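You operate a simulated robot arm through the tools that you are given. There is no shell and no other tool.

You are at the controls of a simulated two-armed robot. One attempt, no reset.

TASK
Stamp the medium and the large parcel, each as its label asks.
Fine: damp each stamp on the sponge and press it on the marked square; the third stamp stays dry; nothing damp on pages, folders or maps.

Only the result counts: the job must be done as asked and must still hold three seconds after the hand-in. Knocking over, shifting, dropping, spilling or breaking anything else fails it.

THE ROBOT
Two 7-joint arms with fingered hands on one trunk that stands fixed in place. Base frame: the origin is at the foot of the trunk, x ahead of it, y to its left, z up. Readings come in mm, rad, newtons and seconds.
The left shoulder is at [200, 135, 970], the right one opposite. Payload 4 kg a hand.
The TCP of each hand is the grasp point between the finger pads, 25 mm short of the fingertips. In the tool frame z runs along the fingers and y along their closing line. The gripper opens to 88 mm. The gripper's body begins 29 mm behind the TCP. The gripper is a hand of 4 fingers: y runs from the thumb to the fingers, the wrist lies at [-13, -106, -174] in the tool frame, and closing takes about 1.5 s.
Orientation is told as [roll, pitch, yaw] about the base's x, y, z axes, in that order, counted from this pose: with the fingers straight down and the wrist toward the robot, the tool's x, y and z point along [0, 1, 0], [1, 0, 0] and [0, 0, -1] of the base frame.

THE INTERFACE
- The arms move only by the tool send_rows. It takes "left_series", "right_series" or both (then of equal length, played together; a hand with none holds still); each is text: rows parted by semicolons, each of 6 numbers parted by spaces: the shift along the tool's x, y, z in m, then the turn, a rotation vector about the tool's x, y, z in rad. In form: tx ty tz rx ry rz; .... A call has 1 to 20 rows; each row is the pose to reach, as a shift and turn from the pose commanded when the call began, along the tool's axes at that moment. "left_jaw" and "right_jaw" are, for a hand that has rows, the finger opening in m, from 0 to 0.088, set as the call begins (left out, the last holds). Rows are played at 5 a second. More than 50 mm and 0.15 rad between two rows, or a gripper value outside its range, and nothing of the call is played. A pose out of reach is approached as far as the arm can. The call stops where the force on the tool passes 40 N (or 10 N more than at its start, if that is more) or the arm is blocked; 0.2 s more then pass. Each finger travels about 153 mm/s and halts on what it meets, pressing with about 23 N; the grip force reading is that of the motor and also rises with nothing between the fingers. The clock runs only during rows and for 0.2 s after the last one: add rows that repeat a pose to give the fingers time. It gives the time, the measured TCP pose, the force on the tool (base axes), the opening and the grip force at its end, in the units of the frame above (readings bear some noise), with the torque about the TCP (base axes, N m) and any sound that the robot's microphone picked up.
- Cameras (640 x 400 px; columns grow to the right, rows downward): "scene" is now at [101.8, 62, 1568.9]; the picture's right is [0.83, -0.56, 0.00], its down [-0.42, -0.63, -0.66] and it looks along [0.37, 0.54, -0.76] (base axes); focal length 311 px, centre (320, 200). "left" rides on the left gripper at [-64, -83, -98] in its tool frame; the picture's right is [-0.62, -0.37, 0.69], its down [0.71, -0.63, 0.30] and it looks along [0.32, 0.68, 0.65] (tool axes); focal length 265 px, centre (320, 200). "right" rides on the right gripper at [64, -83, -98] in its tool frame; the picture's right is [-0.62, 0.37, -0.69], its down [-0.71, -0.63, 0.30] and it looks along [-0.32, 0.68, 0.65] (tool axes); focal length 265 px, centre (320, 200). There is no depth. A picture from a camera that has moved, and an enlarged one, comes with that camera's place and axes in the base frame and with its lens.
- snapshot(camera): a new picture of that camera. It takes no simulated time.
- raise_lower(by): slides the trunk up (or, below 0, down) by that many mm; the arms and the scene camera ride with it, the base frame stays. It gives what a move gives, with no picture.
- finger_targets(index, middle, ring, thumb_bend, thumb_turn, hand): sets how far each is bent, from 0 (flat) to 1 (curled in); at 0.3 the hand is open as for a grip, at 0.7 the pads meet at the TCP. One left out holds its place. A second passes; each finger stops where it meets its share of the squeeze, and holds until it gets a number again. A gripper value or a shape takes the hand back. It gives what a move gives, with no picture; readings hold the bend of each and the force on the fingers (four entries, about 0 where the hand has none), thumb and palm. thumb_turn goes from beside the hand (0) to across from the fingers (1), as for a grip.
- grasp_type(shape, hand): the hand has 4 fingers and takes this shape, open, in about a second: jaw (thumb against the fingers, like two jaws); tri (thumb and two fingers); tip (a fingertip pinch); poke (one finger out to press); point (the index stretched); flat (the hand flat); cup (the hand cupped); fist (a fist). The gripper value then closes the fingers along that shape, each until it touches; the sizes above hold for jaw. It gives what a move gives, with no picture.
- turn_head(pan, tilt): turns the head with the scene camera to pan (to the left, within 1.693 rad either way) and tilt (down, from -0.506 to 1.204), counted from straight ahead of the robot. It gives what a move gives.
- enlarge(camera, box): a new picture of the part [left, top, right, bottom] of that camera's present view, enlarged. It takes no simulated time.
- finish_job(): hands the job in; it is judged then, once.

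Places have to be worked out from the pictures, the camera data and where the tool is seen. Open the grippers and draw the arms clear of the work before you hand the job in, unless the task says otherwise.

The tools are called after "Request:" as a command line: name --argument value ..., lists and objects as JSON in quotes. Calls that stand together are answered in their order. send_rows: Moves the arms, as the interface text tells. Its arguments: {"type":"object","properties":{"left_series":{"type":"string"},"left_jaw":{"type":"number"},"right_series":{"type":"string"},"right_jaw":{"type":"number"}},"required":[]} The other tools are called the same way: raise_lower (by) slides the trunk up or down; grasp_type (shape, hand) gives the hand a shape; finger_targets (index, middle, ring, thumb_bend, thumb_turn, hand) moves the fingers one by one; turn_head (pan, tilt) turns the head that bears the scene camera; snapshot (camera) takes a picture; enlarge (camera, box) takes an enlarged picture of a part of a camera's view; finish_job () hands the job in.

At the start:

```text
t: 0.0
left_position: [440.3, 459.8, 1057.9]
left_ee_rot: [-0.001, 0.0, -0.001]
left_ft_force: [-0.2, 0.5, -0.1]
left_wrist_torque: [-0.01, 0.0, 0.0]
left_gripper_width: 87.4
left_gripper_force: 0.0
left_shape: jaw
left_bend: [0.3, 0.3, 0.3, 0.3, 0.98]
left_finger forces: [0.1, 0.0, 0.1, 0.0, 0.0, 0.1]
right_position: [535.7, 93.3, 1055.8]
right_ee_rot: [-0.001, -0.002, 0.0]
right_ft_force: [0.3, 0.2, -0.2]
right_wrist_torque: [-0.05, 0.02, 0.01]
right_gripper_width: 87.8
right_gripper_force: 0.0
right_shape: jaw
right_bend: [0.3, 0.3, 0.3, 0.3, 0.98]
right_finger forces: [0.0, 0.0, 0.0, 0.0, 0.0, 0.0]
trunk travel left (down, up): [-575.0, 195.0]
head pan, tilt: [0.976, 0.857]
```

scene: 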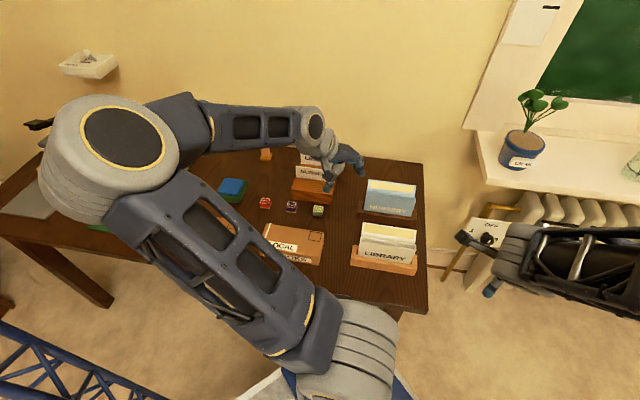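
right: 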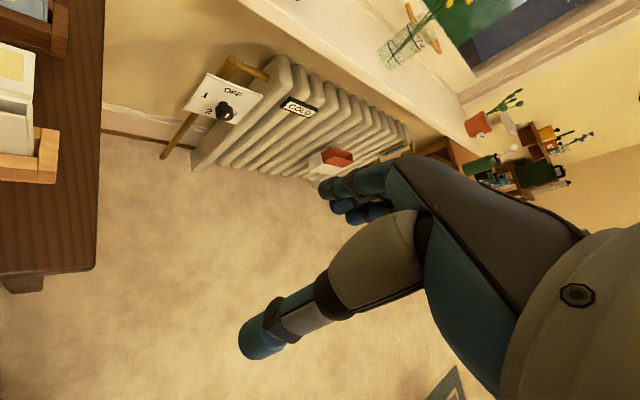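
left: 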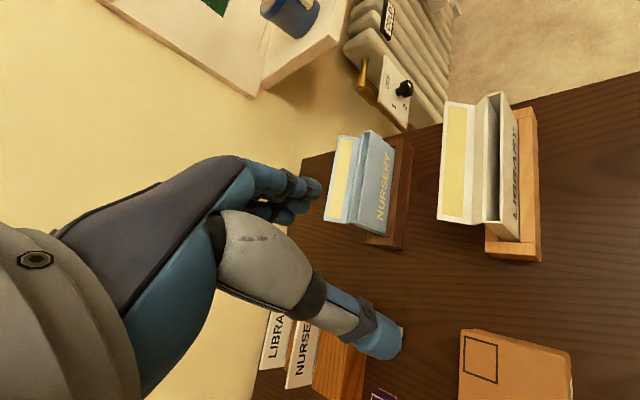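

The pictures show a desk on the left with parcels, small stamps, and a sponge, but the left arm hides much of it. I'll enlarge the scene view to learn more before moving.

Request:
enlarge --camera "scene" --box '[200, 140, 440, 290]'

Request:
enlarge --camera "scene" --box '[0, 130, 240, 280]'

Request:
enlarge --camera "left" --box '[240, 60, 640, 400]'

```text
2.67 times, centred on (320, 215) of scene
camera zoom: at [101.8, 62.0, 1568.9], right [0.83, -0.56, 0.0], down [-0.42, -0.63, -0.66], along [0.37, 0.54, -0.76], focal length 828 px, centre (320, 160)
```

zoom: 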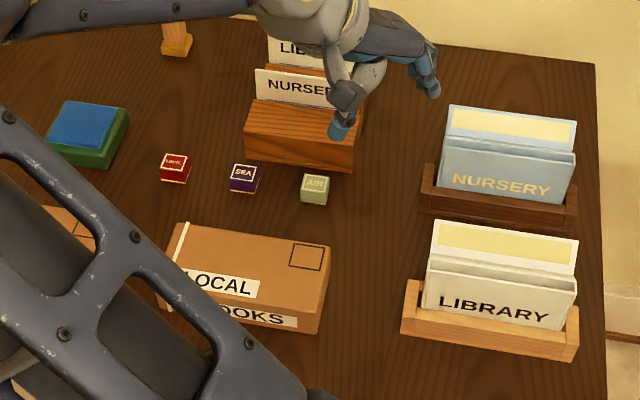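

```text
2.67 times, centred on (120, 205) of scene
camera zoom: at [101.8, 62.0, 1568.9], right [0.83, -0.56, 0.0], down [-0.42, -0.63, -0.66], along [0.37, 0.54, -0.76], focal length 828 px, centre (853, 187)
```

zoom: 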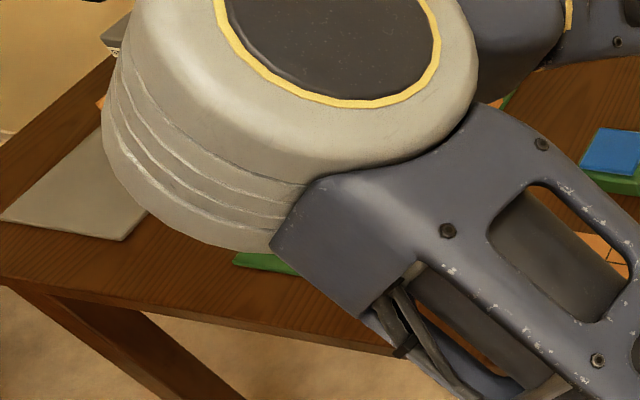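

```text
1.18 times, centred on (440, 230) of left
camera zoom: at [357.6, 396.2, 1157.1], right [-0.37, -0.62, -0.69], down [-0.63, 0.71, -0.3], along [0.68, 0.32, -0.65], focal length 312 px, centre (179, 165)
```

zoom: 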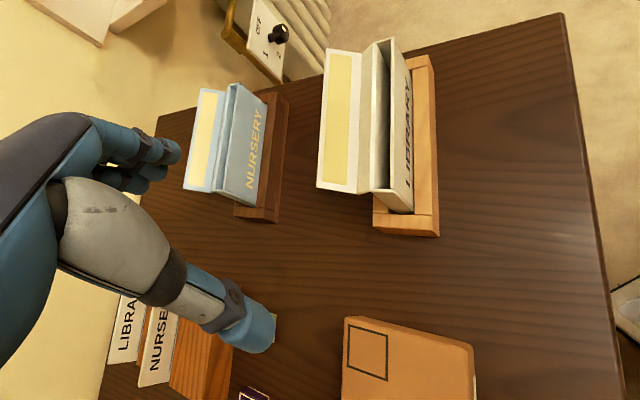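

The desk is turned about 45° to the robot's left, with its top near z≈770 (the medium parcel's top is near z≈817). I'll move the right arm off to the right and swing the left hand forward and right, so the scene camera sees the whole desk.

Request:
send_rows --left_series "0 0 -0.04 0 0 0; 0 0.02 -0.08 0 0 0; -0.02 0.06 -0.1 0 0 0; -0.05 0.1 -0.1 0 0 0; -0.08 0.13 -0.1 0 0 0; -0.11 0.16 -0.1 0 0 0; -0.14 0.19 -0.1 0 0 0; -0.17 0.22 -0.1 0 0 0; -0.2 0.25 -0.1 0 0 0" --right_series "-0.04 0 0 0 0 0; -0.08 0 0 0 0 0; -0.12 0 0 0 0 0; -0.16 0 0 0 0 0; -0.2 0 0 0 0 0; -0.24 0 0 0 0 0; -0.28 0 0 0 0 0; -0.32 0 0 0 0 0; -0.36 0 0 0 0 0"

Request:
snapshot --camera "scene"

Request:
snapshot --camera "left"

```text
t: 2.0
left_position: [692.2, 259.7, 1158.1]
left_ee_rot: [0.0, 0.0, 0.0]
left_ft_force: [-1.0, 0.4, -0.2]
left_wrist_torque: [-0.06, -0.01, 0.02]
left_gripper_width: 87.5
left_gripper_force: 0.0
left_shape: jaw
left_bend: [0.3, 0.3, 0.3, 0.3, 0.98]
left_finger forces: [0.0, 0.0, 0.1, 0.0, 0.1, 0.0]
right_position: [537.5, -265.1, 1055.6]
right_ee_rot: [0.0, -0.001, 0.0]
right_ft_force: [0.5, 0.8, -0.6]
right_wrist_torque: [0.01, -0.02, -0.02]
right_gripper_width: 87.7
right_gripper_force: 0.0
right_shape: jaw
right_bend: [0.3, 0.3, 0.3, 0.3, 0.98]
right_finger forces: [0.0, 0.0, 0.1, 0.0, 0.1, 0.0]
right hand out of reach, approached as far as the arm can: row 4, 5, 6, 7
trunk travel left (down, up): [-575.0, 195.0]
head pan, tilt: [0.976, 0.857]
```

```text
taken
camera scene: at [101.6, 62.8, 1568.9], right [0.83, -0.56, 0.0], down [-0.42, -0.63, -0.65], along [0.37, 0.54, -0.76], focal length 311 px, centre (320, 200)
```

scene: 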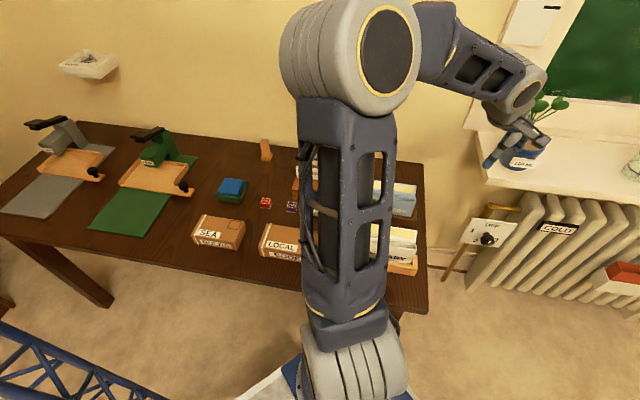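

```text
taken
camera left: at [608.3, 196.4, 1257.4], right [-0.37, -0.62, -0.69], down [-0.63, 0.71, -0.3], along [0.68, 0.33, -0.65], focal length 265 px, centre (320, 200)
```

left: 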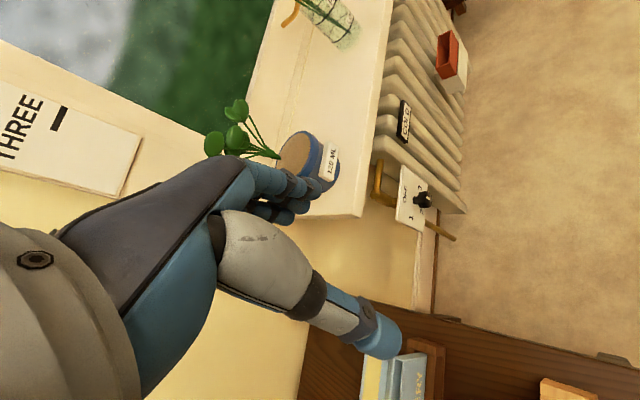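

Now more of the desk is visible: two parcels (SEA… and LOCAL BOOKS), the sponge, the stamps and two desk machines. I'll enlarge to read the labels and sizes.

Request:
enlarge --camera "scene" --box '[170, 140, 330, 270]'

Request:
enlarge --camera "scene" --box '[0, 100, 220, 240]'

```text
3.08 times, centred on (250, 205) of scene
camera zoom: at [101.6, 62.8, 1568.9], right [0.83, -0.56, 0.0], down [-0.42, -0.63, -0.65], along [0.37, 0.54, -0.76], focal length 956 px, centre (535, 185)
```

zoom: 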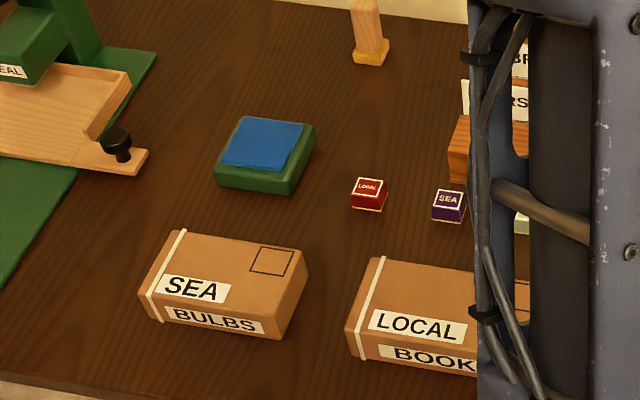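

```text
2.86 times, centred on (110, 170) of scene
camera zoom: at [101.6, 62.8, 1568.9], right [0.83, -0.56, 0.0], down [-0.42, -0.63, -0.65], along [0.37, 0.54, -0.76], focal length 888 px, centre (920, 286)
```

zoom: 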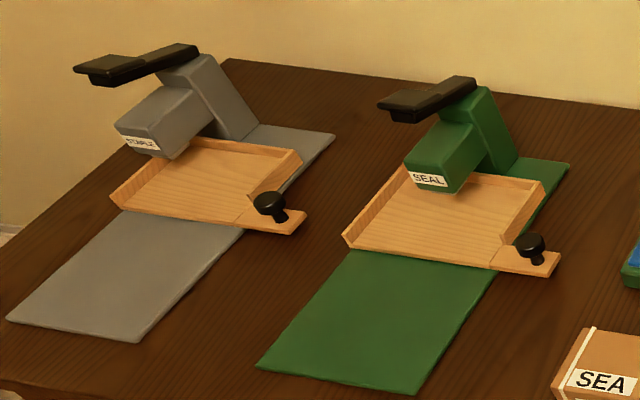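

The parcels are SEA BULBS (smaller) and LOCAL BOOKS (larger). The stamps look to be near (328,713), (389,649) and (449,587), and the sponge near (258,820). I'll bring the left hand back over the desk, yawed to match it, so its camera can look closely.

Request:
send_rows --left_series "0.0236 -0.0329 0 0 0 -0.0764; 0.0473 -0.0658 0 0 0 -0.1527; 0.0709 -0.0987 0 0 0 -0.2291; 0.0945 -0.1316 0 0 0 -0.3055; 0.1182 -0.1645 0 0 0 -0.3818; 0.1418 -0.1975 0 0 0 -0.4582; 0.1655 -0.2304 0.01 0 0 -0.5345; 0.1891 -0.2633 0.03 0 0 -0.6109; 0.2127 -0.2962 0.05 0 0 -0.6873; 0.2364 -0.3291 0.08 0 0 -0.7636; 0.26 -0.362 0.108 0 0 -0.84; 0.26 -0.362 0.108 0 0 -0.84"

Request:
snapshot --camera "left"

Request:
snapshot --camera "scene"

```text
refused: row 10 steps farther than a row can; nothing moved
```

```text
taken
camera left: at [608.3, 196.4, 1257.4], right [-0.37, -0.62, -0.69], down [-0.63, 0.71, -0.3], along [0.68, 0.33, -0.65], focal length 265 px, centre (320, 200)
```

left: 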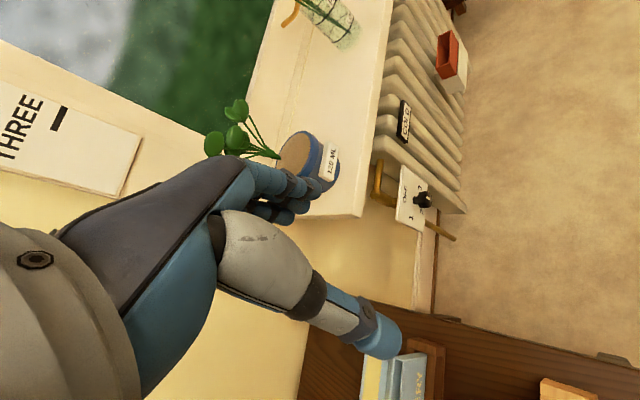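

```text
taken
camera scene: at [101.6, 62.8, 1568.9], right [0.83, -0.56, 0.0], down [-0.42, -0.63, -0.65], along [0.37, 0.54, -0.76], focal length 311 px, centre (320, 200)
```

scene: 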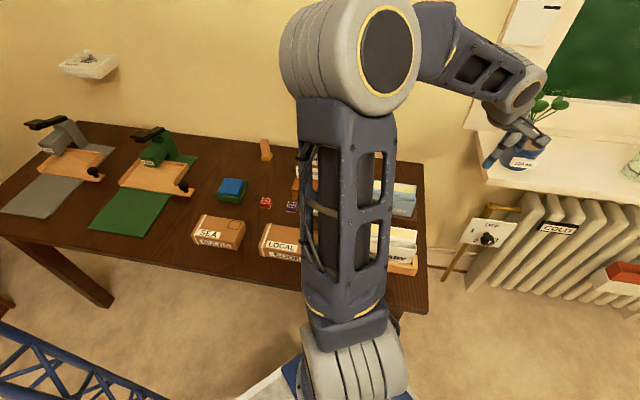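

The call was refused because one step was over 50 mm, and nothing moved. I'll send the same path with smaller steps.

Request:
send_rows --left_series "0.0217 -0.0302 0 0 0 -0.07; 0.0433 -0.0603 0 0 0 -0.14; 0.065 -0.0905 0 0 0 -0.21; 0.0867 -0.1207 0.01 0 0 -0.28; 0.1083 -0.1508 0.02 0 0 -0.35; 0.13 -0.181 0.03 0 0 -0.42; 0.1517 -0.2112 0.04 0 0 -0.49; 0.1733 -0.2413 0.05 0 0 -0.56; 0.195 -0.2715 0.065 0 0 -0.63; 0.2167 -0.3017 0.08 0 0 -0.70; 0.2383 -0.3318 0.095 0 0 -0.77; 0.26 -0.362 0.108 0 0 -0.84; 0.26 -0.362 0.108 0 0 -0.84"

Request:
snapshot --camera "left"

Request:
snapshot --camera "scene"

```text
t: 4.8
left_position: [328.6, 520.3, 1049.8]
left_ee_rot: [-0.001, -0.001, 0.842]
left_ft_force: [0.7, 0.5, 0.7]
left_wrist_torque: [0.01, 0.0, 0.03]
left_gripper_width: 87.7
left_gripper_force: 0.1
left_shape: jaw
left_bend: [0.3, 0.3, 0.3, 0.3, 0.98]
left_finger forces: [0.1, 0.0, 0.1, 0.0, 0.0, 0.0]
right_position: [535.1, -266.6, 1057.4]
right_ee_rot: [-0.001, 0.0, -0.001]
right_ft_force: [0.4, 0.5, 0.1]
right_wrist_torque: [0.02, 0.0, 0.02]
right_gripper_width: 87.6
right_gripper_force: 0.1
right_shape: jaw
right_bend: [0.3, 0.3, 0.3, 0.3, 0.98]
right_finger forces: [0.0, 0.1, 0.1, 0.0, 0.0, 0.0]
trunk travel left (down, up): [-575.0, 195.0]
head pan, tilt: [0.976, 0.857]
```

```text
taken
camera left: at [320.8, 415.8, 1148.6], right [0.22, -0.69, -0.69], down [-0.95, 0.01, -0.3], along [0.21, 0.73, -0.65], focal length 265 px, centre (320, 200)
```

left: 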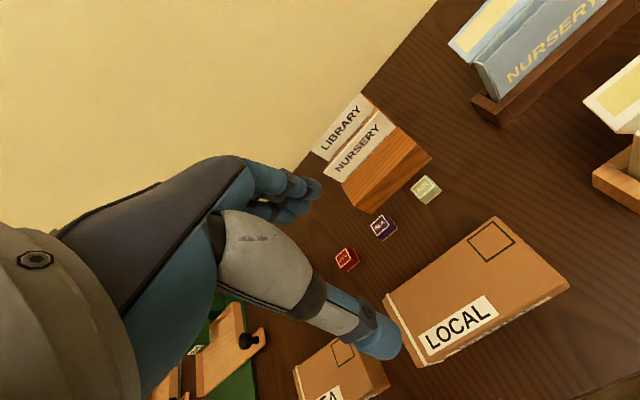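

```text
taken
camera scene: at [101.8, 61.9, 1568.9], right [0.83, -0.56, 0.0], down [-0.42, -0.63, -0.66], along [0.37, 0.54, -0.76], focal length 311 px, centre (320, 200)
```

scene: 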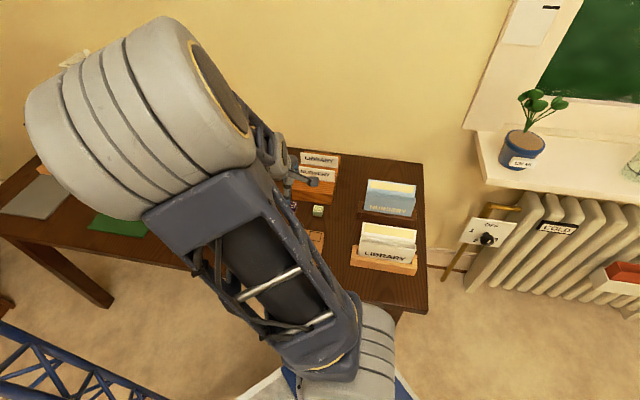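

The left camera now sees all the stamps and both parcels. I'll enlarge it so I can read the positions more precisely.

Request:
enlarge --camera "left" --box '[300, 160, 460, 290]'

Request:
enlarge --camera "left" --box '[280, 190, 580, 400]'

```text
3.08 times, centred on (380, 225) of left
camera zoom: at [320.8, 415.8, 1148.6], right [0.22, -0.69, -0.69], down [-0.95, 0.01, -0.3], along [0.21, 0.73, -0.65], focal length 817 px, centre (135, 123)
```

zoom: 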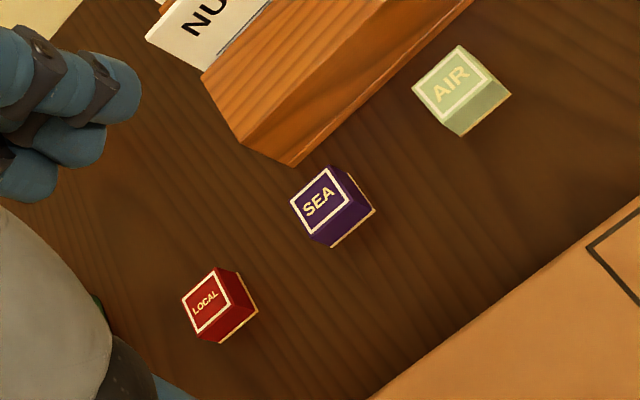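

```text
1.90 times, centred on (430, 295) of left
camera zoom: at [320.8, 415.8, 1148.6], right [0.22, -0.69, -0.69], down [-0.95, 0.01, -0.3], along [0.21, 0.73, -0.65], focal length 506 px, centre (110, 19)
```

zoom: 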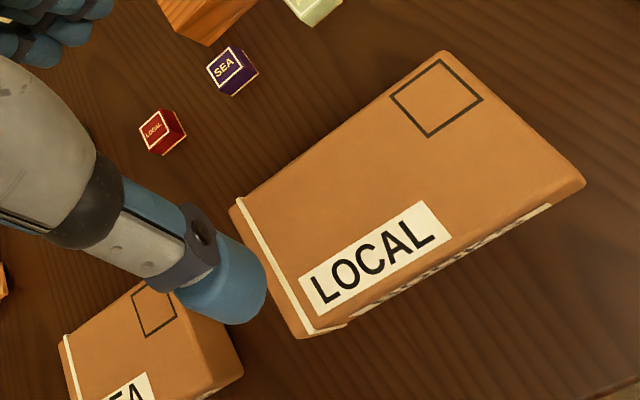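

I have rough triangulated positions (the SEA stamp's top is near (392,658,791)). Next I'll try the fingertip-pinch shape in free air and see how the fingers sit.

Request:
grasp_type --hand "left" --shape "tip"

Request:
snapshot --camera "left"

```text
t: 5.7
left_position: [329.9, 520.9, 1050.1]
left_ee_rot: [-0.001, 0.0, 0.839]
left_ft_force: [0.2, 0.5, 0.2]
left_wrist_torque: [-0.01, 0.0, -0.01]
left_gripper_width: 87.6
left_gripper_force: 0.1
left_shape: tip
left_bend: [0.3, 0.98, 0.99, 0.3, 0.98]
left_finger forces: [0.0, 0.1, 0.0, 0.0, 0.0, 0.1]
right_position: [535.2, -264.5, 1056.8]
right_ee_rot: [0.0, 0.0, 0.0]
right_ft_force: [-0.2, 0.5, -0.6]
right_wrist_torque: [0.01, 0.01, 0.07]
right_gripper_width: 87.6
right_gripper_force: 0.1
right_shape: jaw
right_bend: [0.3, 0.3, 0.3, 0.3, 0.98]
right_finger forces: [0.0, 0.1, 0.1, 0.0, 0.0, 0.0]
trunk travel left (down, up): [-575.0, 195.0]
head pan, tilt: [0.976, 0.857]
```

```text
taken
camera left: at [321.0, 415.7, 1148.8], right [0.22, -0.69, -0.69], down [-0.95, 0.01, -0.3], along [0.21, 0.73, -0.65], focal length 265 px, centre (320, 200)
```

left: 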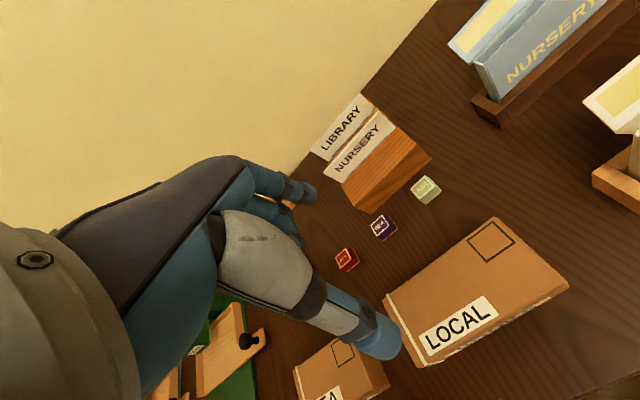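

In the tip shape only the index and thumb reach out. I'll shift the hand sideways for a second viewpoint, to get accurate heights by parallax.

Request:
send_rows --left_series "-0.04 0 0.01 0 0 0; -0.08 0 0.02 0 0 0; -0.12 0 0.03 0 0 0; -0.15 0 0.04 0 0 0; -0.15 0 0.04 0 0 0"

Request:
enlarge --camera "left" --box '[260, 190, 500, 340]'

Request:
snapshot --camera "left"

Request:
snapshot --camera "scene"

```text
t: 6.9
left_position: [440.4, 418.7, 1009.6]
left_ee_rot: [0.0, -0.001, 0.84]
left_ft_force: [-0.1, -0.1, 0.3]
left_wrist_torque: [0.0, 0.0, -0.02]
left_gripper_width: 87.9
left_gripper_force: 0.0
left_shape: tip
left_bend: [0.3, 0.98, 0.99, 0.3, 0.98]
left_finger forces: [0.0, 0.0, 0.0, 0.0, 0.0, 0.1]
right_position: [535.5, -266.2, 1055.6]
right_ee_rot: [0.001, 0.001, 0.0]
right_ft_force: [-0.2, 0.3, 0.7]
right_wrist_torque: [0.01, 0.01, 0.01]
right_gripper_width: 87.9
right_gripper_force: 0.1
right_shape: jaw
right_bend: [0.3, 0.3, 0.3, 0.3, 0.98]
right_finger forces: [0.1, 0.1, 0.0, 0.0, 0.0, 0.0]
trunk travel left (down, up): [-575.0, 195.0]
head pan, tilt: [0.976, 0.857]
```

```text
2.67 times, centred on (380, 265) of left
camera zoom: at [433.0, 314.8, 1108.3], right [0.22, -0.69, -0.69], down [-0.95, 0.01, -0.3], along [0.21, 0.73, -0.65], focal length 708 px, centre (160, 27)
```

zoom: 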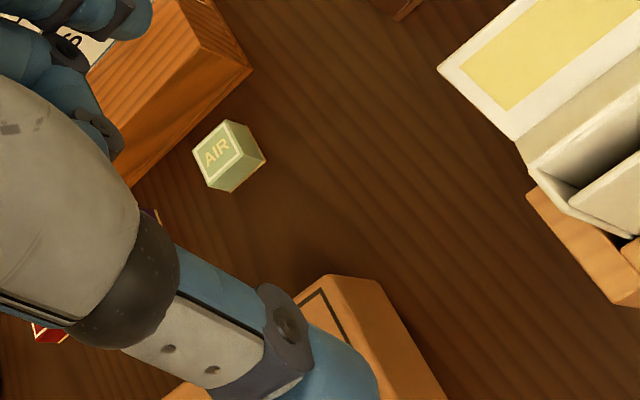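

```text
taken
camera left: at [433.0, 314.8, 1108.3], right [0.22, -0.69, -0.69], down [-0.95, 0.01, -0.3], along [0.21, 0.73, -0.65], focal length 265 px, centre (320, 200)
```

left: 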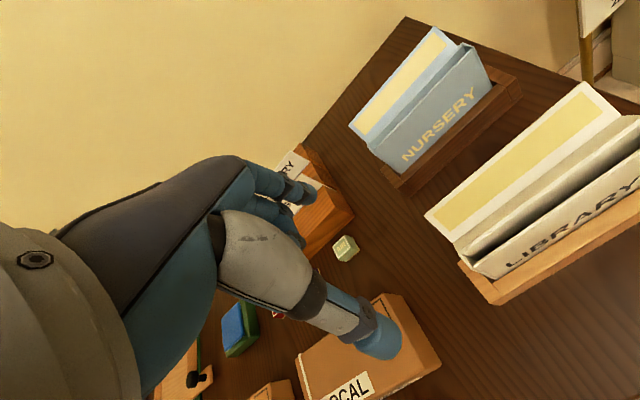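

```text
taken
camera scene: at [101.7, 61.9, 1568.9], right [0.83, -0.56, 0.0], down [-0.42, -0.63, -0.66], along [0.37, 0.54, -0.76], focal length 311 px, centre (320, 200)
```

scene: 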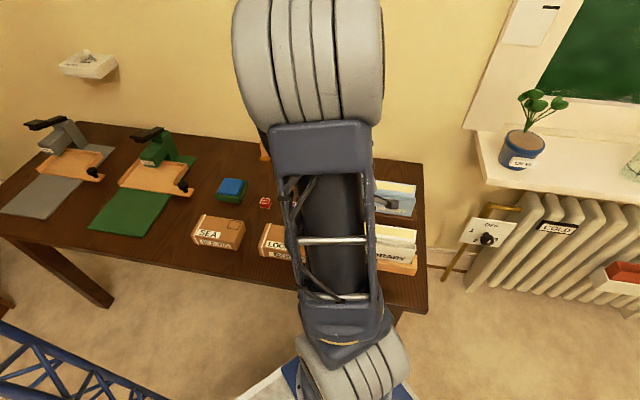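

The AIR stamp triangulates well: centre (461,602), yaw 45°, about 30×30 mm, top z≈780 and desk z≈760. That puts SEA near (396,666) and LOCAL near (332,731). I'll close the tip shape to 30 mm in free air to see where the fingertips meet.

Request:
send_rows --left_series "0 0 0 0 0 0; 0 0 0 0 0 0; 0 0 0 0 0 0; 0 0 0 0 0 0; 0 0 0 0 0 0; 0 0 0 0 0 0" --left_jaw 0.03

Request:
snapshot --camera "left"

Request:
enlarge --camera "left" --box '[200, 130, 440, 370]'

```text
t: 8.3
left_position: [440.6, 419.5, 1008.8]
left_ee_rot: [-0.001, -0.001, 0.839]
left_ft_force: [0.1, 0.0, 0.4]
left_wrist_torque: [0.05, 0.01, 0.0]
left_gripper_width: 30.8
left_gripper_force: 0.0
left_shape: tip
left_bend: [0.73, 0.98, 0.99, 0.73, 1.0]
left_finger forces: [0.0, 0.1, 0.0, 0.0, 0.0, 0.0]
right_position: [536.6, -265.1, 1055.3]
right_ee_rot: [-0.001, -0.001, -0.001]
right_ft_force: [-0.4, 0.1, 0.1]
right_wrist_torque: [-0.01, 0.0, 0.01]
right_gripper_width: 87.6
right_gripper_force: 0.2
right_shape: jaw
right_bend: [0.3, 0.3, 0.3, 0.3, 0.98]
right_finger forces: [0.0, 0.1, 0.1, 0.0, 0.0, 0.0]
trunk travel left (down, up): [-575.0, 195.0]
head pan, tilt: [0.976, 0.857]
```

```text
taken
camera left: at [433.1, 315.0, 1108.5], right [0.22, -0.69, -0.69], down [-0.95, 0.01, -0.3], along [0.21, 0.73, -0.65], focal length 265 px, centre (320, 200)
```

left: 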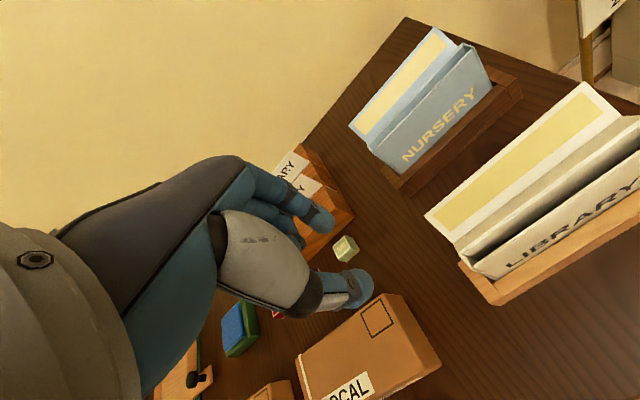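

```text
1.67 times, centred on (320, 250) of left
camera zoom: at [433.1, 315.0, 1108.5], right [0.22, -0.69, -0.69], down [-0.95, 0.01, -0.3], along [0.21, 0.73, -0.65], focal length 442 px, centre (320, 117)
```

zoom: 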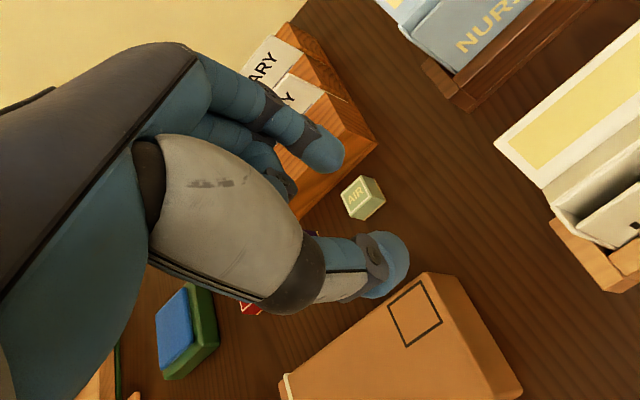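

In the tip shape the index and thumb pinch neatly about the TCP. I'll open to 60 mm and hover over the LOCAL stamp near (332,731), yawed to 45° to match its faces.

Request:
send_rows --left_series "0.0361 0.02 0.005 0 0 0.007; 0.0722 0.04 0.01 0 0 0.014; 0.1083 0.06 0.015 0 0 0.021; 0.1445 0.08 0.02 0 0 0.028; 0.1806 0.1 0.035 0 0 0.035; 0.2167 0.12 0.055 0 0 0.042; 0.2528 0.14 0.08 0 0 0.049; 0.2889 0.1597 0.109 0 0 0.055; 0.2889 0.1597 0.109 0 0 0.055" --left_jaw 0.06

Request:
snapshot --camera "left"

Request:
snapshot --camera "scene"

```text
refused: row 8 steps farther than a row can; nothing moved
```

```text
taken
camera left: at [433.1, 315.0, 1108.5], right [0.22, -0.69, -0.69], down [-0.95, 0.01, -0.3], along [0.21, 0.73, -0.65], focal length 265 px, centre (320, 200)
```

left: 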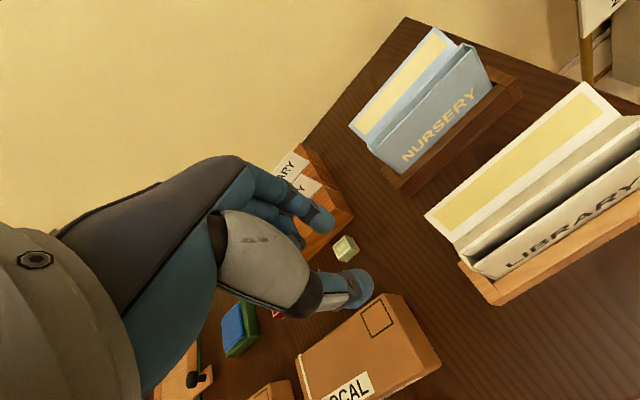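

```text
taken
camera scene: at [101.8, 62.0, 1568.9], right [0.83, -0.56, 0.0], down [-0.42, -0.63, -0.66], along [0.37, 0.54, -0.76], focal length 311 px, centre (320, 200)
```

scene: 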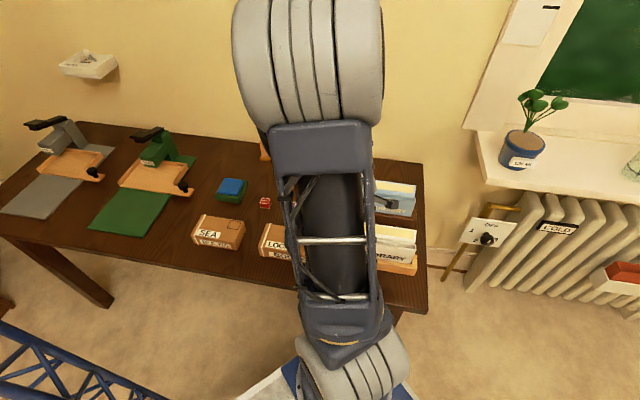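

The last step was just over the limit and nothing moved. I'll resend it with smaller vertical steps.

Request:
send_rows --left_series "0.0321 0.0177 0.005 0 0 0.007; 0.0642 0.0355 0.01 0 0 0.014; 0.0963 0.0532 0.015 0 0 0.021; 0.1284 0.071 0.02 0 0 0.028; 0.1605 0.0887 0.03 0 0 0.035; 0.1926 0.1065 0.045 0 0 0.042; 0.2247 0.1242 0.065 0 0 0.049; 0.2568 0.142 0.085 0 0 0.055; 0.2889 0.1597 0.109 0 0 0.055; 0.2889 0.1597 0.109 0 0 0.055" --left_jaw 0.06

Request:
snapshot --camera "left"

Request:
snapshot --camera "scene"

```text
t: 10.5
left_position: [332.2, 729.9, 901.4]
left_ee_rot: [0.0, 0.001, 0.786]
left_ft_force: [0.2, 0.4, 0.1]
left_wrist_torque: [-0.02, 0.0, 0.02]
left_gripper_width: 59.7
left_gripper_force: 0.1
left_shape: tip
left_bend: [0.29, 0.98, 0.99, 0.6, 1.0]
left_finger forces: [0.0, 0.0, 0.0, 0.0, 0.0, 0.0]
right_position: [535.7, -267.0, 1057.0]
right_ee_rot: [0.0, -0.001, 0.0]
right_ft_force: [0.0, -1.0, 0.1]
right_wrist_torque: [0.01, 0.0, 0.04]
right_gripper_width: 87.7
right_gripper_force: 0.0
right_shape: jaw
right_bend: [0.3, 0.3, 0.3, 0.3, 0.98]
right_finger forces: [0.1, 0.0, 0.0, 0.0, 0.0, 0.0]
trunk travel left (down, up): [-575.0, 195.0]
head pan, tilt: [0.976, 0.857]
```

```text
taken
camera left: at [318.2, 627.6, 1000.2], right [0.18, -0.7, -0.69], down [-0.95, 0.06, -0.3], along [0.25, 0.71, -0.65], focal length 265 px, centre (320, 200)
```

left: 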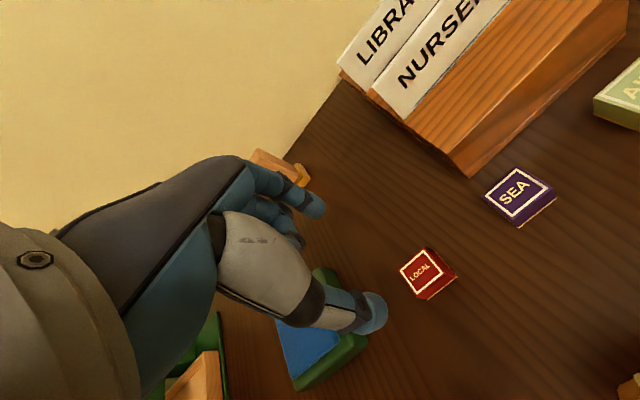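

```text
taken
camera scene: at [101.8, 61.9, 1568.9], right [0.83, -0.56, 0.0], down [-0.42, -0.63, -0.66], along [0.37, 0.54, -0.76], focal length 311 px, centre (320, 200)
```

scene: 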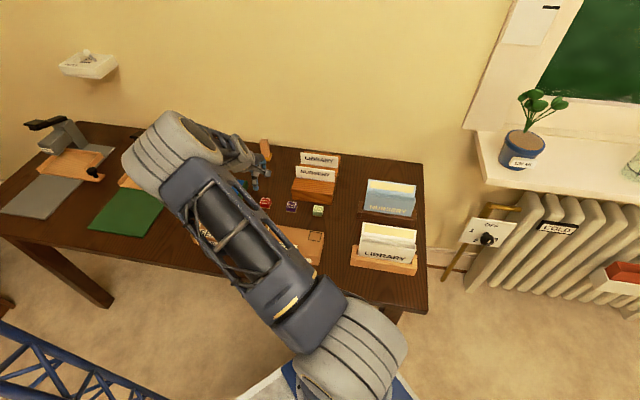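

The hover is good. I'll enlarge the left view to find the stamps and fingertips exactly before going down.

Request:
enlarge --camera "left" --box '[240, 140, 480, 340]'

Request:
enlarge --camera "left" --box '[380, 140, 580, 310]'

Request:
enlarge --camera "scene" --box '[220, 120, 340, 240]'

```text
2.00 times, centred on (360, 240) of left
camera zoom: at [318.2, 627.6, 1000.2], right [0.18, -0.7, -0.69], down [-0.95, 0.06, -0.3], along [0.25, 0.71, -0.65], focal length 531 px, centre (240, 120)
```

zoom: 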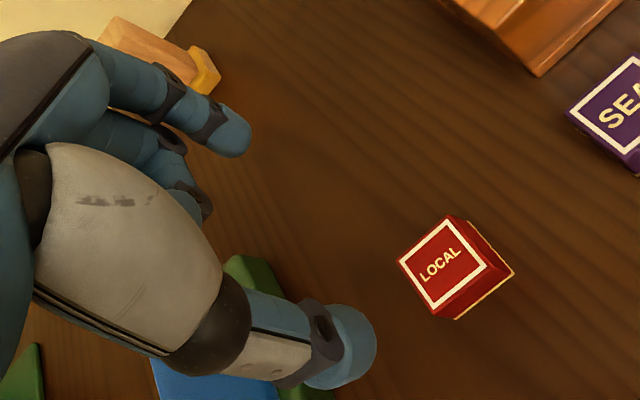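

```text
2.35 times, centred on (480, 225) of left
camera zoom: at [318.2, 627.6, 1000.2], right [0.18, -0.7, -0.69], down [-0.95, 0.06, -0.3], along [0.25, 0.71, -0.65], focal length 624 px, centre (-56, 141)
```

zoom: 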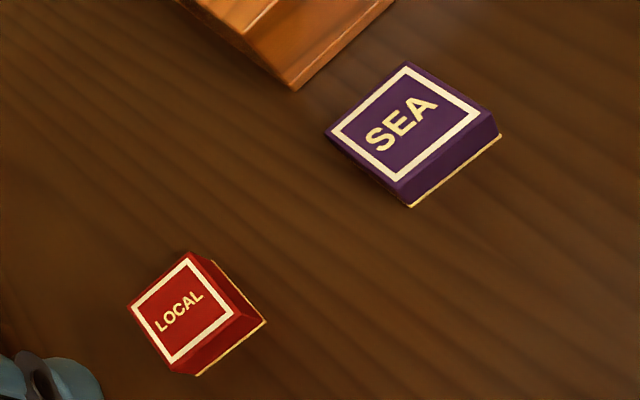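

```text
3.33 times, centred on (280, 180) of scene
camera zoom: at [101.8, 61.9, 1568.9], right [0.83, -0.56, 0.0], down [-0.42, -0.63, -0.66], along [0.37, 0.54, -0.76], focal length 1036 px, centre (453, 267)
```

zoom: 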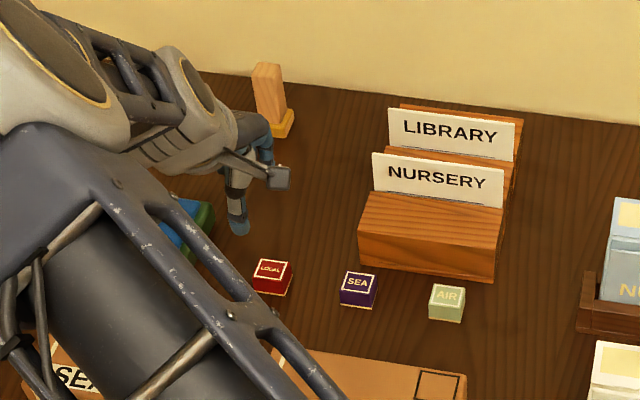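

The LOCAL stamp is centred at about (332.5,730), right under the TCP, with its top near z≈780. I'll go down to TCP z≈806 and check finger clearance.

Request:
send_rows --left_series "0 0 0.03 0 0 0; 0 0 0.06 0 0 0; 0 0 0.085 0 0 0; 0 0 0.095 0 0 0; 0 0 0.095 0 0 0"

Request:
enlarge --camera "left" --box '[220, 120, 460, 340]'

Request:
enlarge --camera "scene" --box '[220, 120, 340, 240]'

```text
t: 11.7
left_position: [333.4, 732.1, 805.5]
left_ee_rot: [0.001, 0.0, 0.785]
left_ft_force: [1.2, 0.1, -0.5]
left_wrist_torque: [-0.01, -0.01, -0.01]
left_gripper_width: 59.8
left_gripper_force: 0.0
left_shape: tip
left_bend: [0.29, 0.98, 0.99, 0.6, 1.0]
left_finger forces: [0.1, 0.0, 0.1, 0.0, 0.1, 0.0]
right_position: [537.1, -265.6, 1056.2]
right_ee_rot: [0.0, 0.0, 0.0]
right_ft_force: [-0.3, 0.3, 0.7]
right_wrist_torque: [-0.01, 0.04, -0.02]
right_gripper_width: 87.9
right_gripper_force: 0.1
right_shape: jaw
right_bend: [0.3, 0.3, 0.3, 0.3, 0.98]
right_finger forces: [0.0, 0.0, 0.0, 0.1, 0.0, 0.1]
trunk travel left (down, up): [-575.0, 195.0]
head pan, tilt: [0.976, 0.857]
```

```text
1.82 times, centred on (340, 230) of left
camera zoom: at [319.1, 628.1, 904.5], right [0.18, -0.7, -0.69], down [-0.95, 0.06, -0.3], along [0.25, 0.71, -0.65], focal length 483 px, centre (284, 146)
```

zoom: 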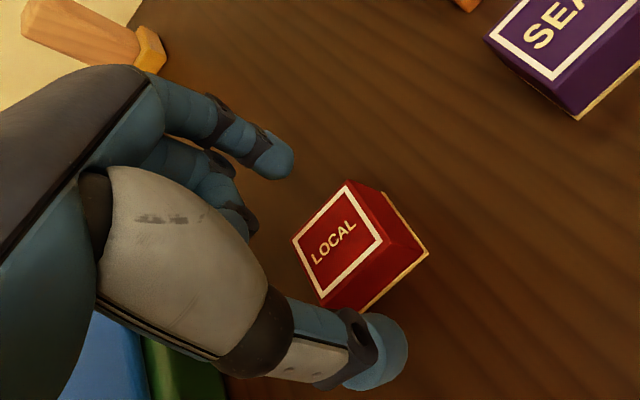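

```text
3.33 times, centred on (280, 180) of scene
camera zoom: at [101.7, 62.0, 1568.9], right [0.83, -0.56, 0.0], down [-0.42, -0.63, -0.66], along [0.37, 0.54, -0.76], focal length 1036 px, centre (453, 267)
```

zoom: 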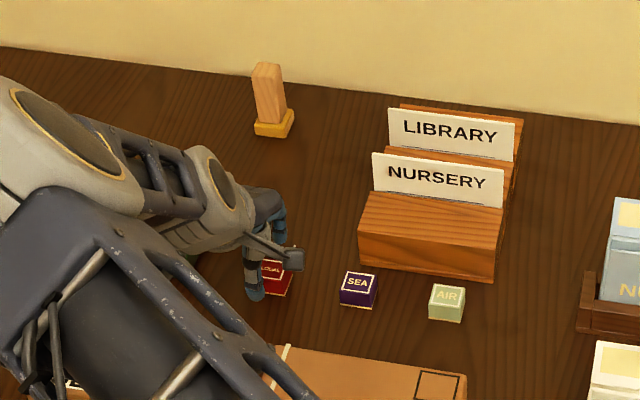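

The index and thumb straddle the stamp with room on both sides. I'll go down to TCP z≈791, which puts the fingertips a few mm above the desk, and then close.

Request:
send_rows --left_series "0 0 0.005 0 0 0; 0 0 0.01 0 0 0; 0 0 0.014 0 0 0; 0 0 0.014 0 0 0"

Request:
enlarge --camera "left" --box '[220, 120, 460, 340]'

```text
t: 12.7
left_position: [331.1, 731.7, 793.3]
left_ee_rot: [0.001, 0.002, 0.786]
left_ft_force: [-0.6, -0.1, -1.0]
left_wrist_torque: [0.01, 0.01, 0.0]
left_gripper_width: 59.8
left_gripper_force: 0.1
left_shape: tip
left_bend: [0.29, 0.98, 0.99, 0.6, 1.0]
left_finger forces: [0.0, 0.1, 0.0, 0.0, 0.0, 0.0]
right_position: [536.3, -266.1, 1056.7]
right_ee_rot: [0.001, 0.0, 0.0]
right_ft_force: [0.1, 0.3, 0.3]
right_wrist_torque: [0.03, -0.02, 0.01]
right_gripper_width: 87.6
right_gripper_force: 0.0
right_shape: jaw
right_bend: [0.3, 0.3, 0.3, 0.3, 0.98]
right_finger forces: [0.0, 0.0, 0.0, 0.0, 0.0, 0.1]
trunk travel left (down, up): [-575.0, 195.0]
head pan, tilt: [0.976, 0.857]
```

```text
1.82 times, centred on (340, 230) of left
camera zoom: at [318.9, 627.5, 890.7], right [0.18, -0.7, -0.69], down [-0.95, 0.06, -0.3], along [0.25, 0.71, -0.65], focal length 483 px, centre (284, 146)
```

zoom: 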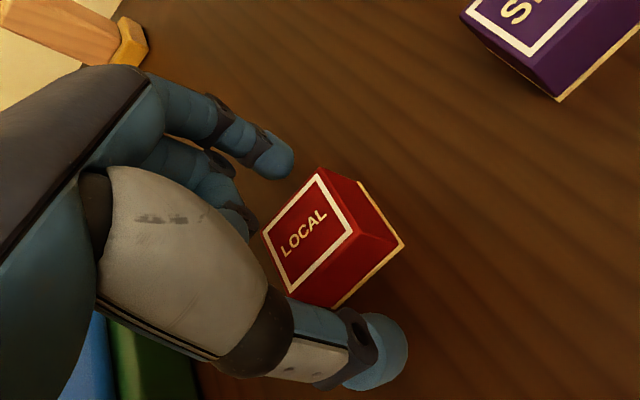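

The projected fingertip positions match the picture: the tips are symmetric about the TCP, some 7 mm above the desk. Now I'll close on the LOCAL stamp.

Request:
send_rows --left_series "0 0 0 0 0 0; 0 0 0 0 0 0; 0 0 0 0 0 0; 0 0 0 0 0 0; 0 0 0 0 0 0; 0 0 0 0 0 0; 0 0 0 0 0 0; 0 0 0 0 0 0; 0 0 0 0 0 0; 0 0 0 0 0 0" --left_jaw 0.01

Request:
enlarge --camera "left" --box '[220, 120, 460, 340]'

```text
t: 14.9
left_position: [331.7, 731.2, 791.5]
left_ee_rot: [0.0, 0.0, 0.786]
left_ft_force: [0.2, -0.3, -0.2]
left_wrist_torque: [0.01, 0.01, 0.0]
left_gripper_width: 18.4
left_gripper_force: 22.8
left_shape: tip
left_bend: [0.72, 1.0, 1.0, 0.73, 1.0]
left_finger forces: [21.8, 0.1, 0.0, 0.0, 21.9, 0.0]
right_position: [536.4, -266.9, 1055.9]
right_ee_rot: [0.001, -0.001, -0.001]
right_ft_force: [-0.8, -0.1, -0.1]
right_wrist_torque: [0.01, 0.0, 0.01]
right_gripper_width: 87.6
right_gripper_force: 0.1
right_shape: jaw
right_bend: [0.3, 0.3, 0.3, 0.3, 0.98]
right_finger forces: [0.1, 0.0, 0.0, 0.0, 0.0, 0.0]
trunk travel left (down, up): [-575.0, 195.0]
head pan, tilt: [0.976, 0.857]
```

```text
1.82 times, centred on (340, 230) of left
camera zoom: at [318.8, 627.5, 890.9], right [0.18, -0.7, -0.69], down [-0.95, 0.06, -0.3], along [0.25, 0.71, -0.65], focal length 483 px, centre (284, 146)
```

zoom: 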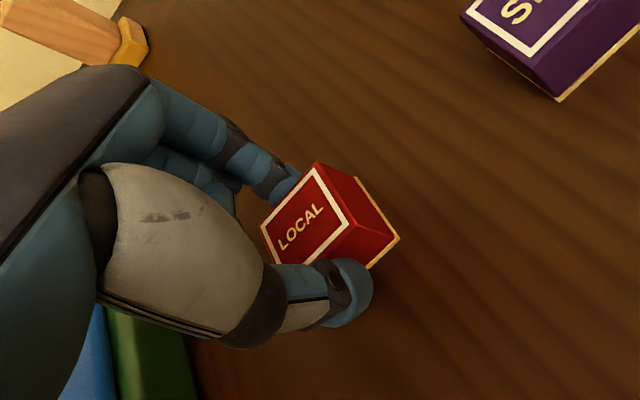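

The stamp is gripped with about 22 N on the index and thumb. I'll lift it straight up by 80 mm and check the hold.

Request:
send_rows --left_series "0 0 -0.008 0 0 0; 0 0 -0.02 0 0 0; 0 0 -0.04 0 0 0; 0 0 -0.06 0 0 0; 0 0 -0.08 0 0 0; 0 0 -0.08 0 0 0"

Request:
snapshot --camera "left"

Request:
enlarge --camera "left" --box '[220, 120, 460, 340]'

Request:
enlarge --camera "scene" --box '[200, 100, 340, 240]'

```text
t: 16.3
left_position: [332.0, 732.1, 872.5]
left_ee_rot: [0.0, 0.0, 0.786]
left_ft_force: [-0.6, -0.2, 0.0]
left_wrist_torque: [0.02, -0.01, 0.04]
left_gripper_width: 18.2
left_gripper_force: 22.9
left_shape: tip
left_bend: [0.72, 1.0, 1.0, 0.73, 1.0]
left_finger forces: [21.9, 0.0, 0.0, 0.0, 21.9, 0.0]
right_position: [536.0, -266.3, 1056.8]
right_ee_rot: [0.0, 0.001, -0.001]
right_ft_force: [0.4, 0.3, 0.1]
right_wrist_torque: [0.01, -0.05, 0.01]
right_gripper_width: 87.4
right_gripper_force: 0.0
right_shape: jaw
right_bend: [0.3, 0.3, 0.3, 0.3, 0.98]
right_finger forces: [0.0, 0.0, 0.1, 0.0, 0.0, 0.1]
trunk travel left (down, up): [-575.0, 195.0]
head pan, tilt: [0.976, 0.857]
```

```text
taken
camera left: at [318.6, 628.0, 971.3], right [0.18, -0.7, -0.69], down [-0.95, 0.06, -0.3], along [0.25, 0.71, -0.65], focal length 265 px, centre (320, 200)
```

left: 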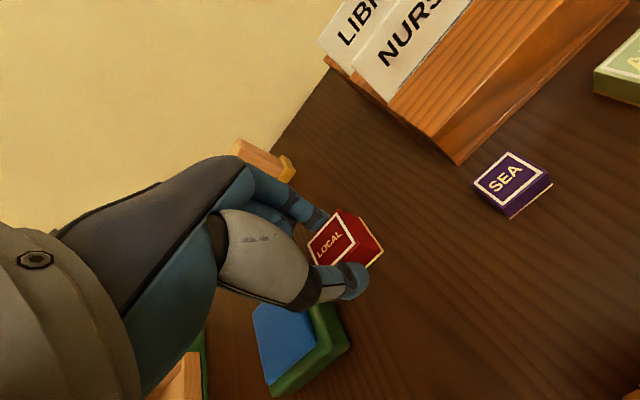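

```text
1.82 times, centred on (340, 230) of left
camera zoom: at [318.6, 628.0, 971.3], right [0.18, -0.7, -0.69], down [-0.95, 0.06, -0.3], along [0.25, 0.71, -0.65], focal length 483 px, centre (284, 146)
```

zoom: 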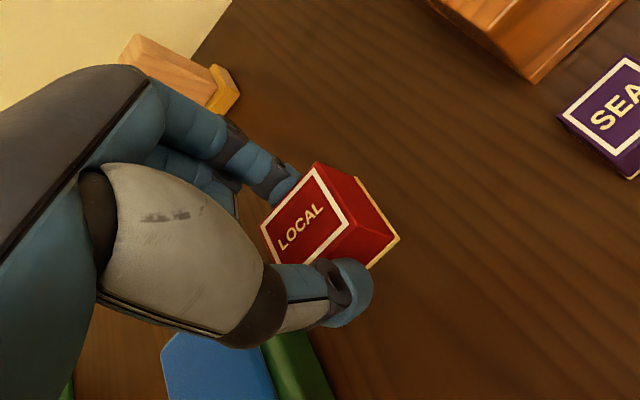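

```text
2.86 times, centred on (270, 170) of scene
camera zoom: at [101.8, 62.0, 1568.9], right [0.83, -0.56, 0.0], down [-0.42, -0.63, -0.66], along [0.37, 0.54, -0.76], focal length 888 px, centre (463, 286)
```

zoom: 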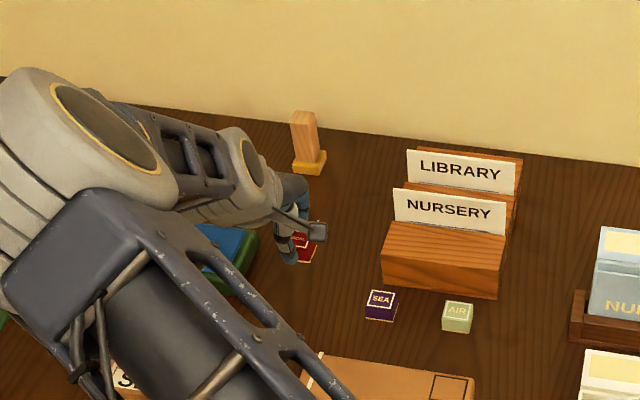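

The stamp is held firmly with its base protruding. Now I'll enlarge the sponge area in the left view to find the pad.

Request:
enlarge --camera "left" --box '[220, 270, 400, 400]'

Request:
enlarge --camera "scene" --box '[200, 150, 300, 220]'

```text
3.08 times, centred on (310, 335) of left
camera zoom: at [318.6, 628.0, 971.3], right [0.18, -0.7, -0.69], down [-0.95, 0.06, -0.3], along [0.25, 0.71, -0.65], focal length 817 px, centre (351, -215)
```

zoom: 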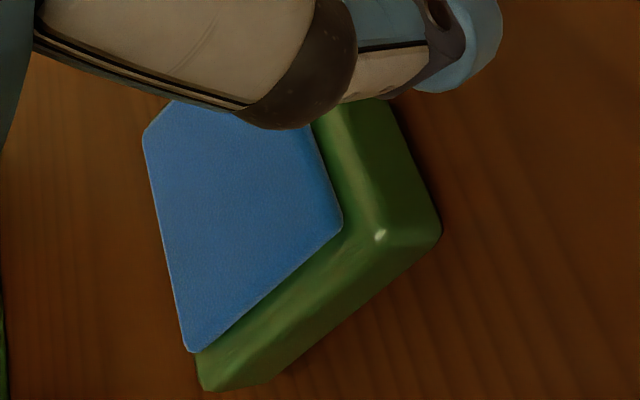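

```text
5.71 times, centred on (250, 185) of scene
camera zoom: at [101.8, 62.0, 1568.9], right [0.83, -0.56, 0.0], down [-0.42, -0.63, -0.66], along [0.37, 0.54, -0.76], focal length 1775 px, centre (720, 286)
```

zoom: 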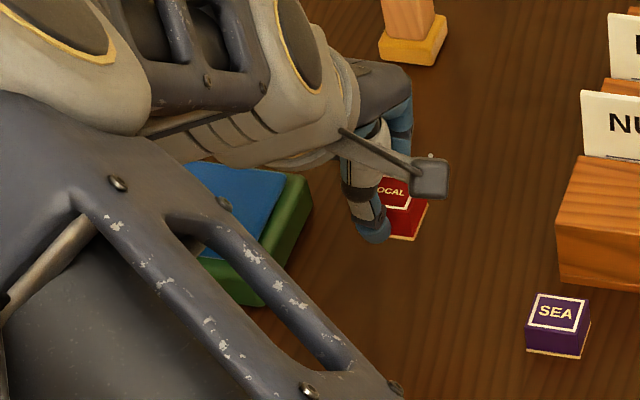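

The sponge's top is at z≈789, centred near (260,847), and the stamp's base sits about 31 mm below the TCP. I'll carry the stamp over the sponge at height and come down to just above it.

Request:
send_rows --left_series "0.0331 0.0077 0 0 0 0; 0.0663 0.0154 0 0 0 0; 0.0994 0.023 0 0 0 0; 0.1326 0.0307 0 0 0 0; 0.1326 0.0307 0.02 0 0 0; 0.1326 0.0307 0.035 0 0 0; 0.1326 0.0307 0.042 0 0 0; 0.1326 0.0307 0.042 0 0 0"

Request:
snapshot --camera "left"

Request:
enlarge --camera "left" --box '[220, 120, 460, 340]'

Request:
snapshot --camera "scene"

```text
t: 18.1
left_position: [259.4, 847.5, 829.9]
left_ee_rot: [0.0, -0.001, 0.786]
left_ft_force: [-0.5, 0.5, -0.2]
left_wrist_torque: [0.0, -0.02, -0.02]
left_gripper_width: 18.5
left_gripper_force: 23.0
left_shape: tip
left_bend: [0.72, 1.0, 1.0, 0.74, 1.0]
left_finger forces: [21.9, 0.0, 0.0, 0.0, 22.0, 0.1]
right_position: [535.5, -265.6, 1055.3]
right_ee_rot: [-0.002, -0.001, 0.002]
right_ft_force: [-0.4, 0.2, 0.1]
right_wrist_torque: [0.03, -0.01, -0.01]
right_gripper_width: 87.5
right_gripper_force: 0.0
right_shape: jaw
right_bend: [0.3, 0.3, 0.3, 0.3, 0.98]
right_finger forces: [0.0, 0.0, 0.1, 0.0, 0.0, 0.0]
trunk travel left (down, up): [-575.0, 195.0]
head pan, tilt: [0.976, 0.857]
```

```text
taken
camera left: at [245.8, 743.3, 928.7], right [0.18, -0.7, -0.69], down [-0.95, 0.06, -0.3], along [0.25, 0.71, -0.65], focal length 265 px, centre (320, 200)
```

left: 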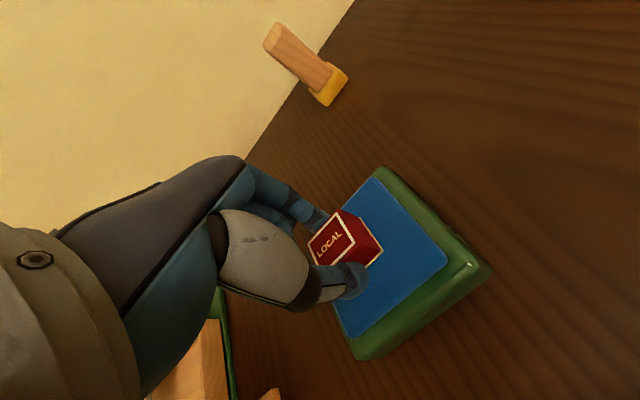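

```text
1.82 times, centred on (340, 230) of left
camera zoom: at [245.8, 743.3, 928.7], right [0.18, -0.7, -0.69], down [-0.95, 0.06, -0.3], along [0.25, 0.71, -0.65], focal length 483 px, centre (284, 146)
```

zoom: 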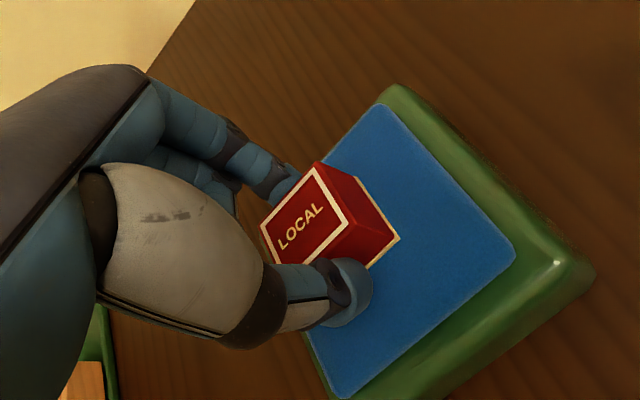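

```text
taken
camera scene: at [101.7, 62.0, 1568.9], right [0.83, -0.56, 0.0], down [-0.42, -0.63, -0.66], along [0.37, 0.54, -0.76], focal length 311 px, centre (320, 200)
```

scene: 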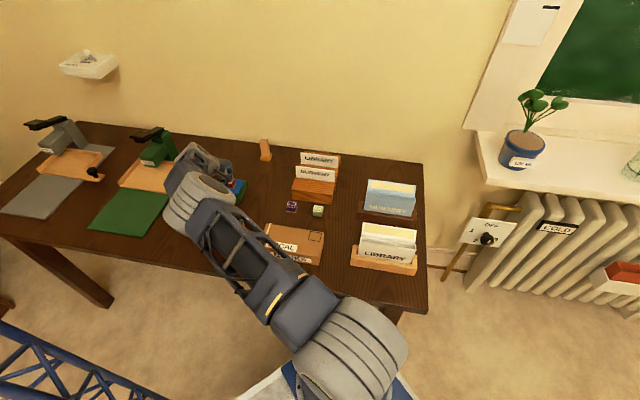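

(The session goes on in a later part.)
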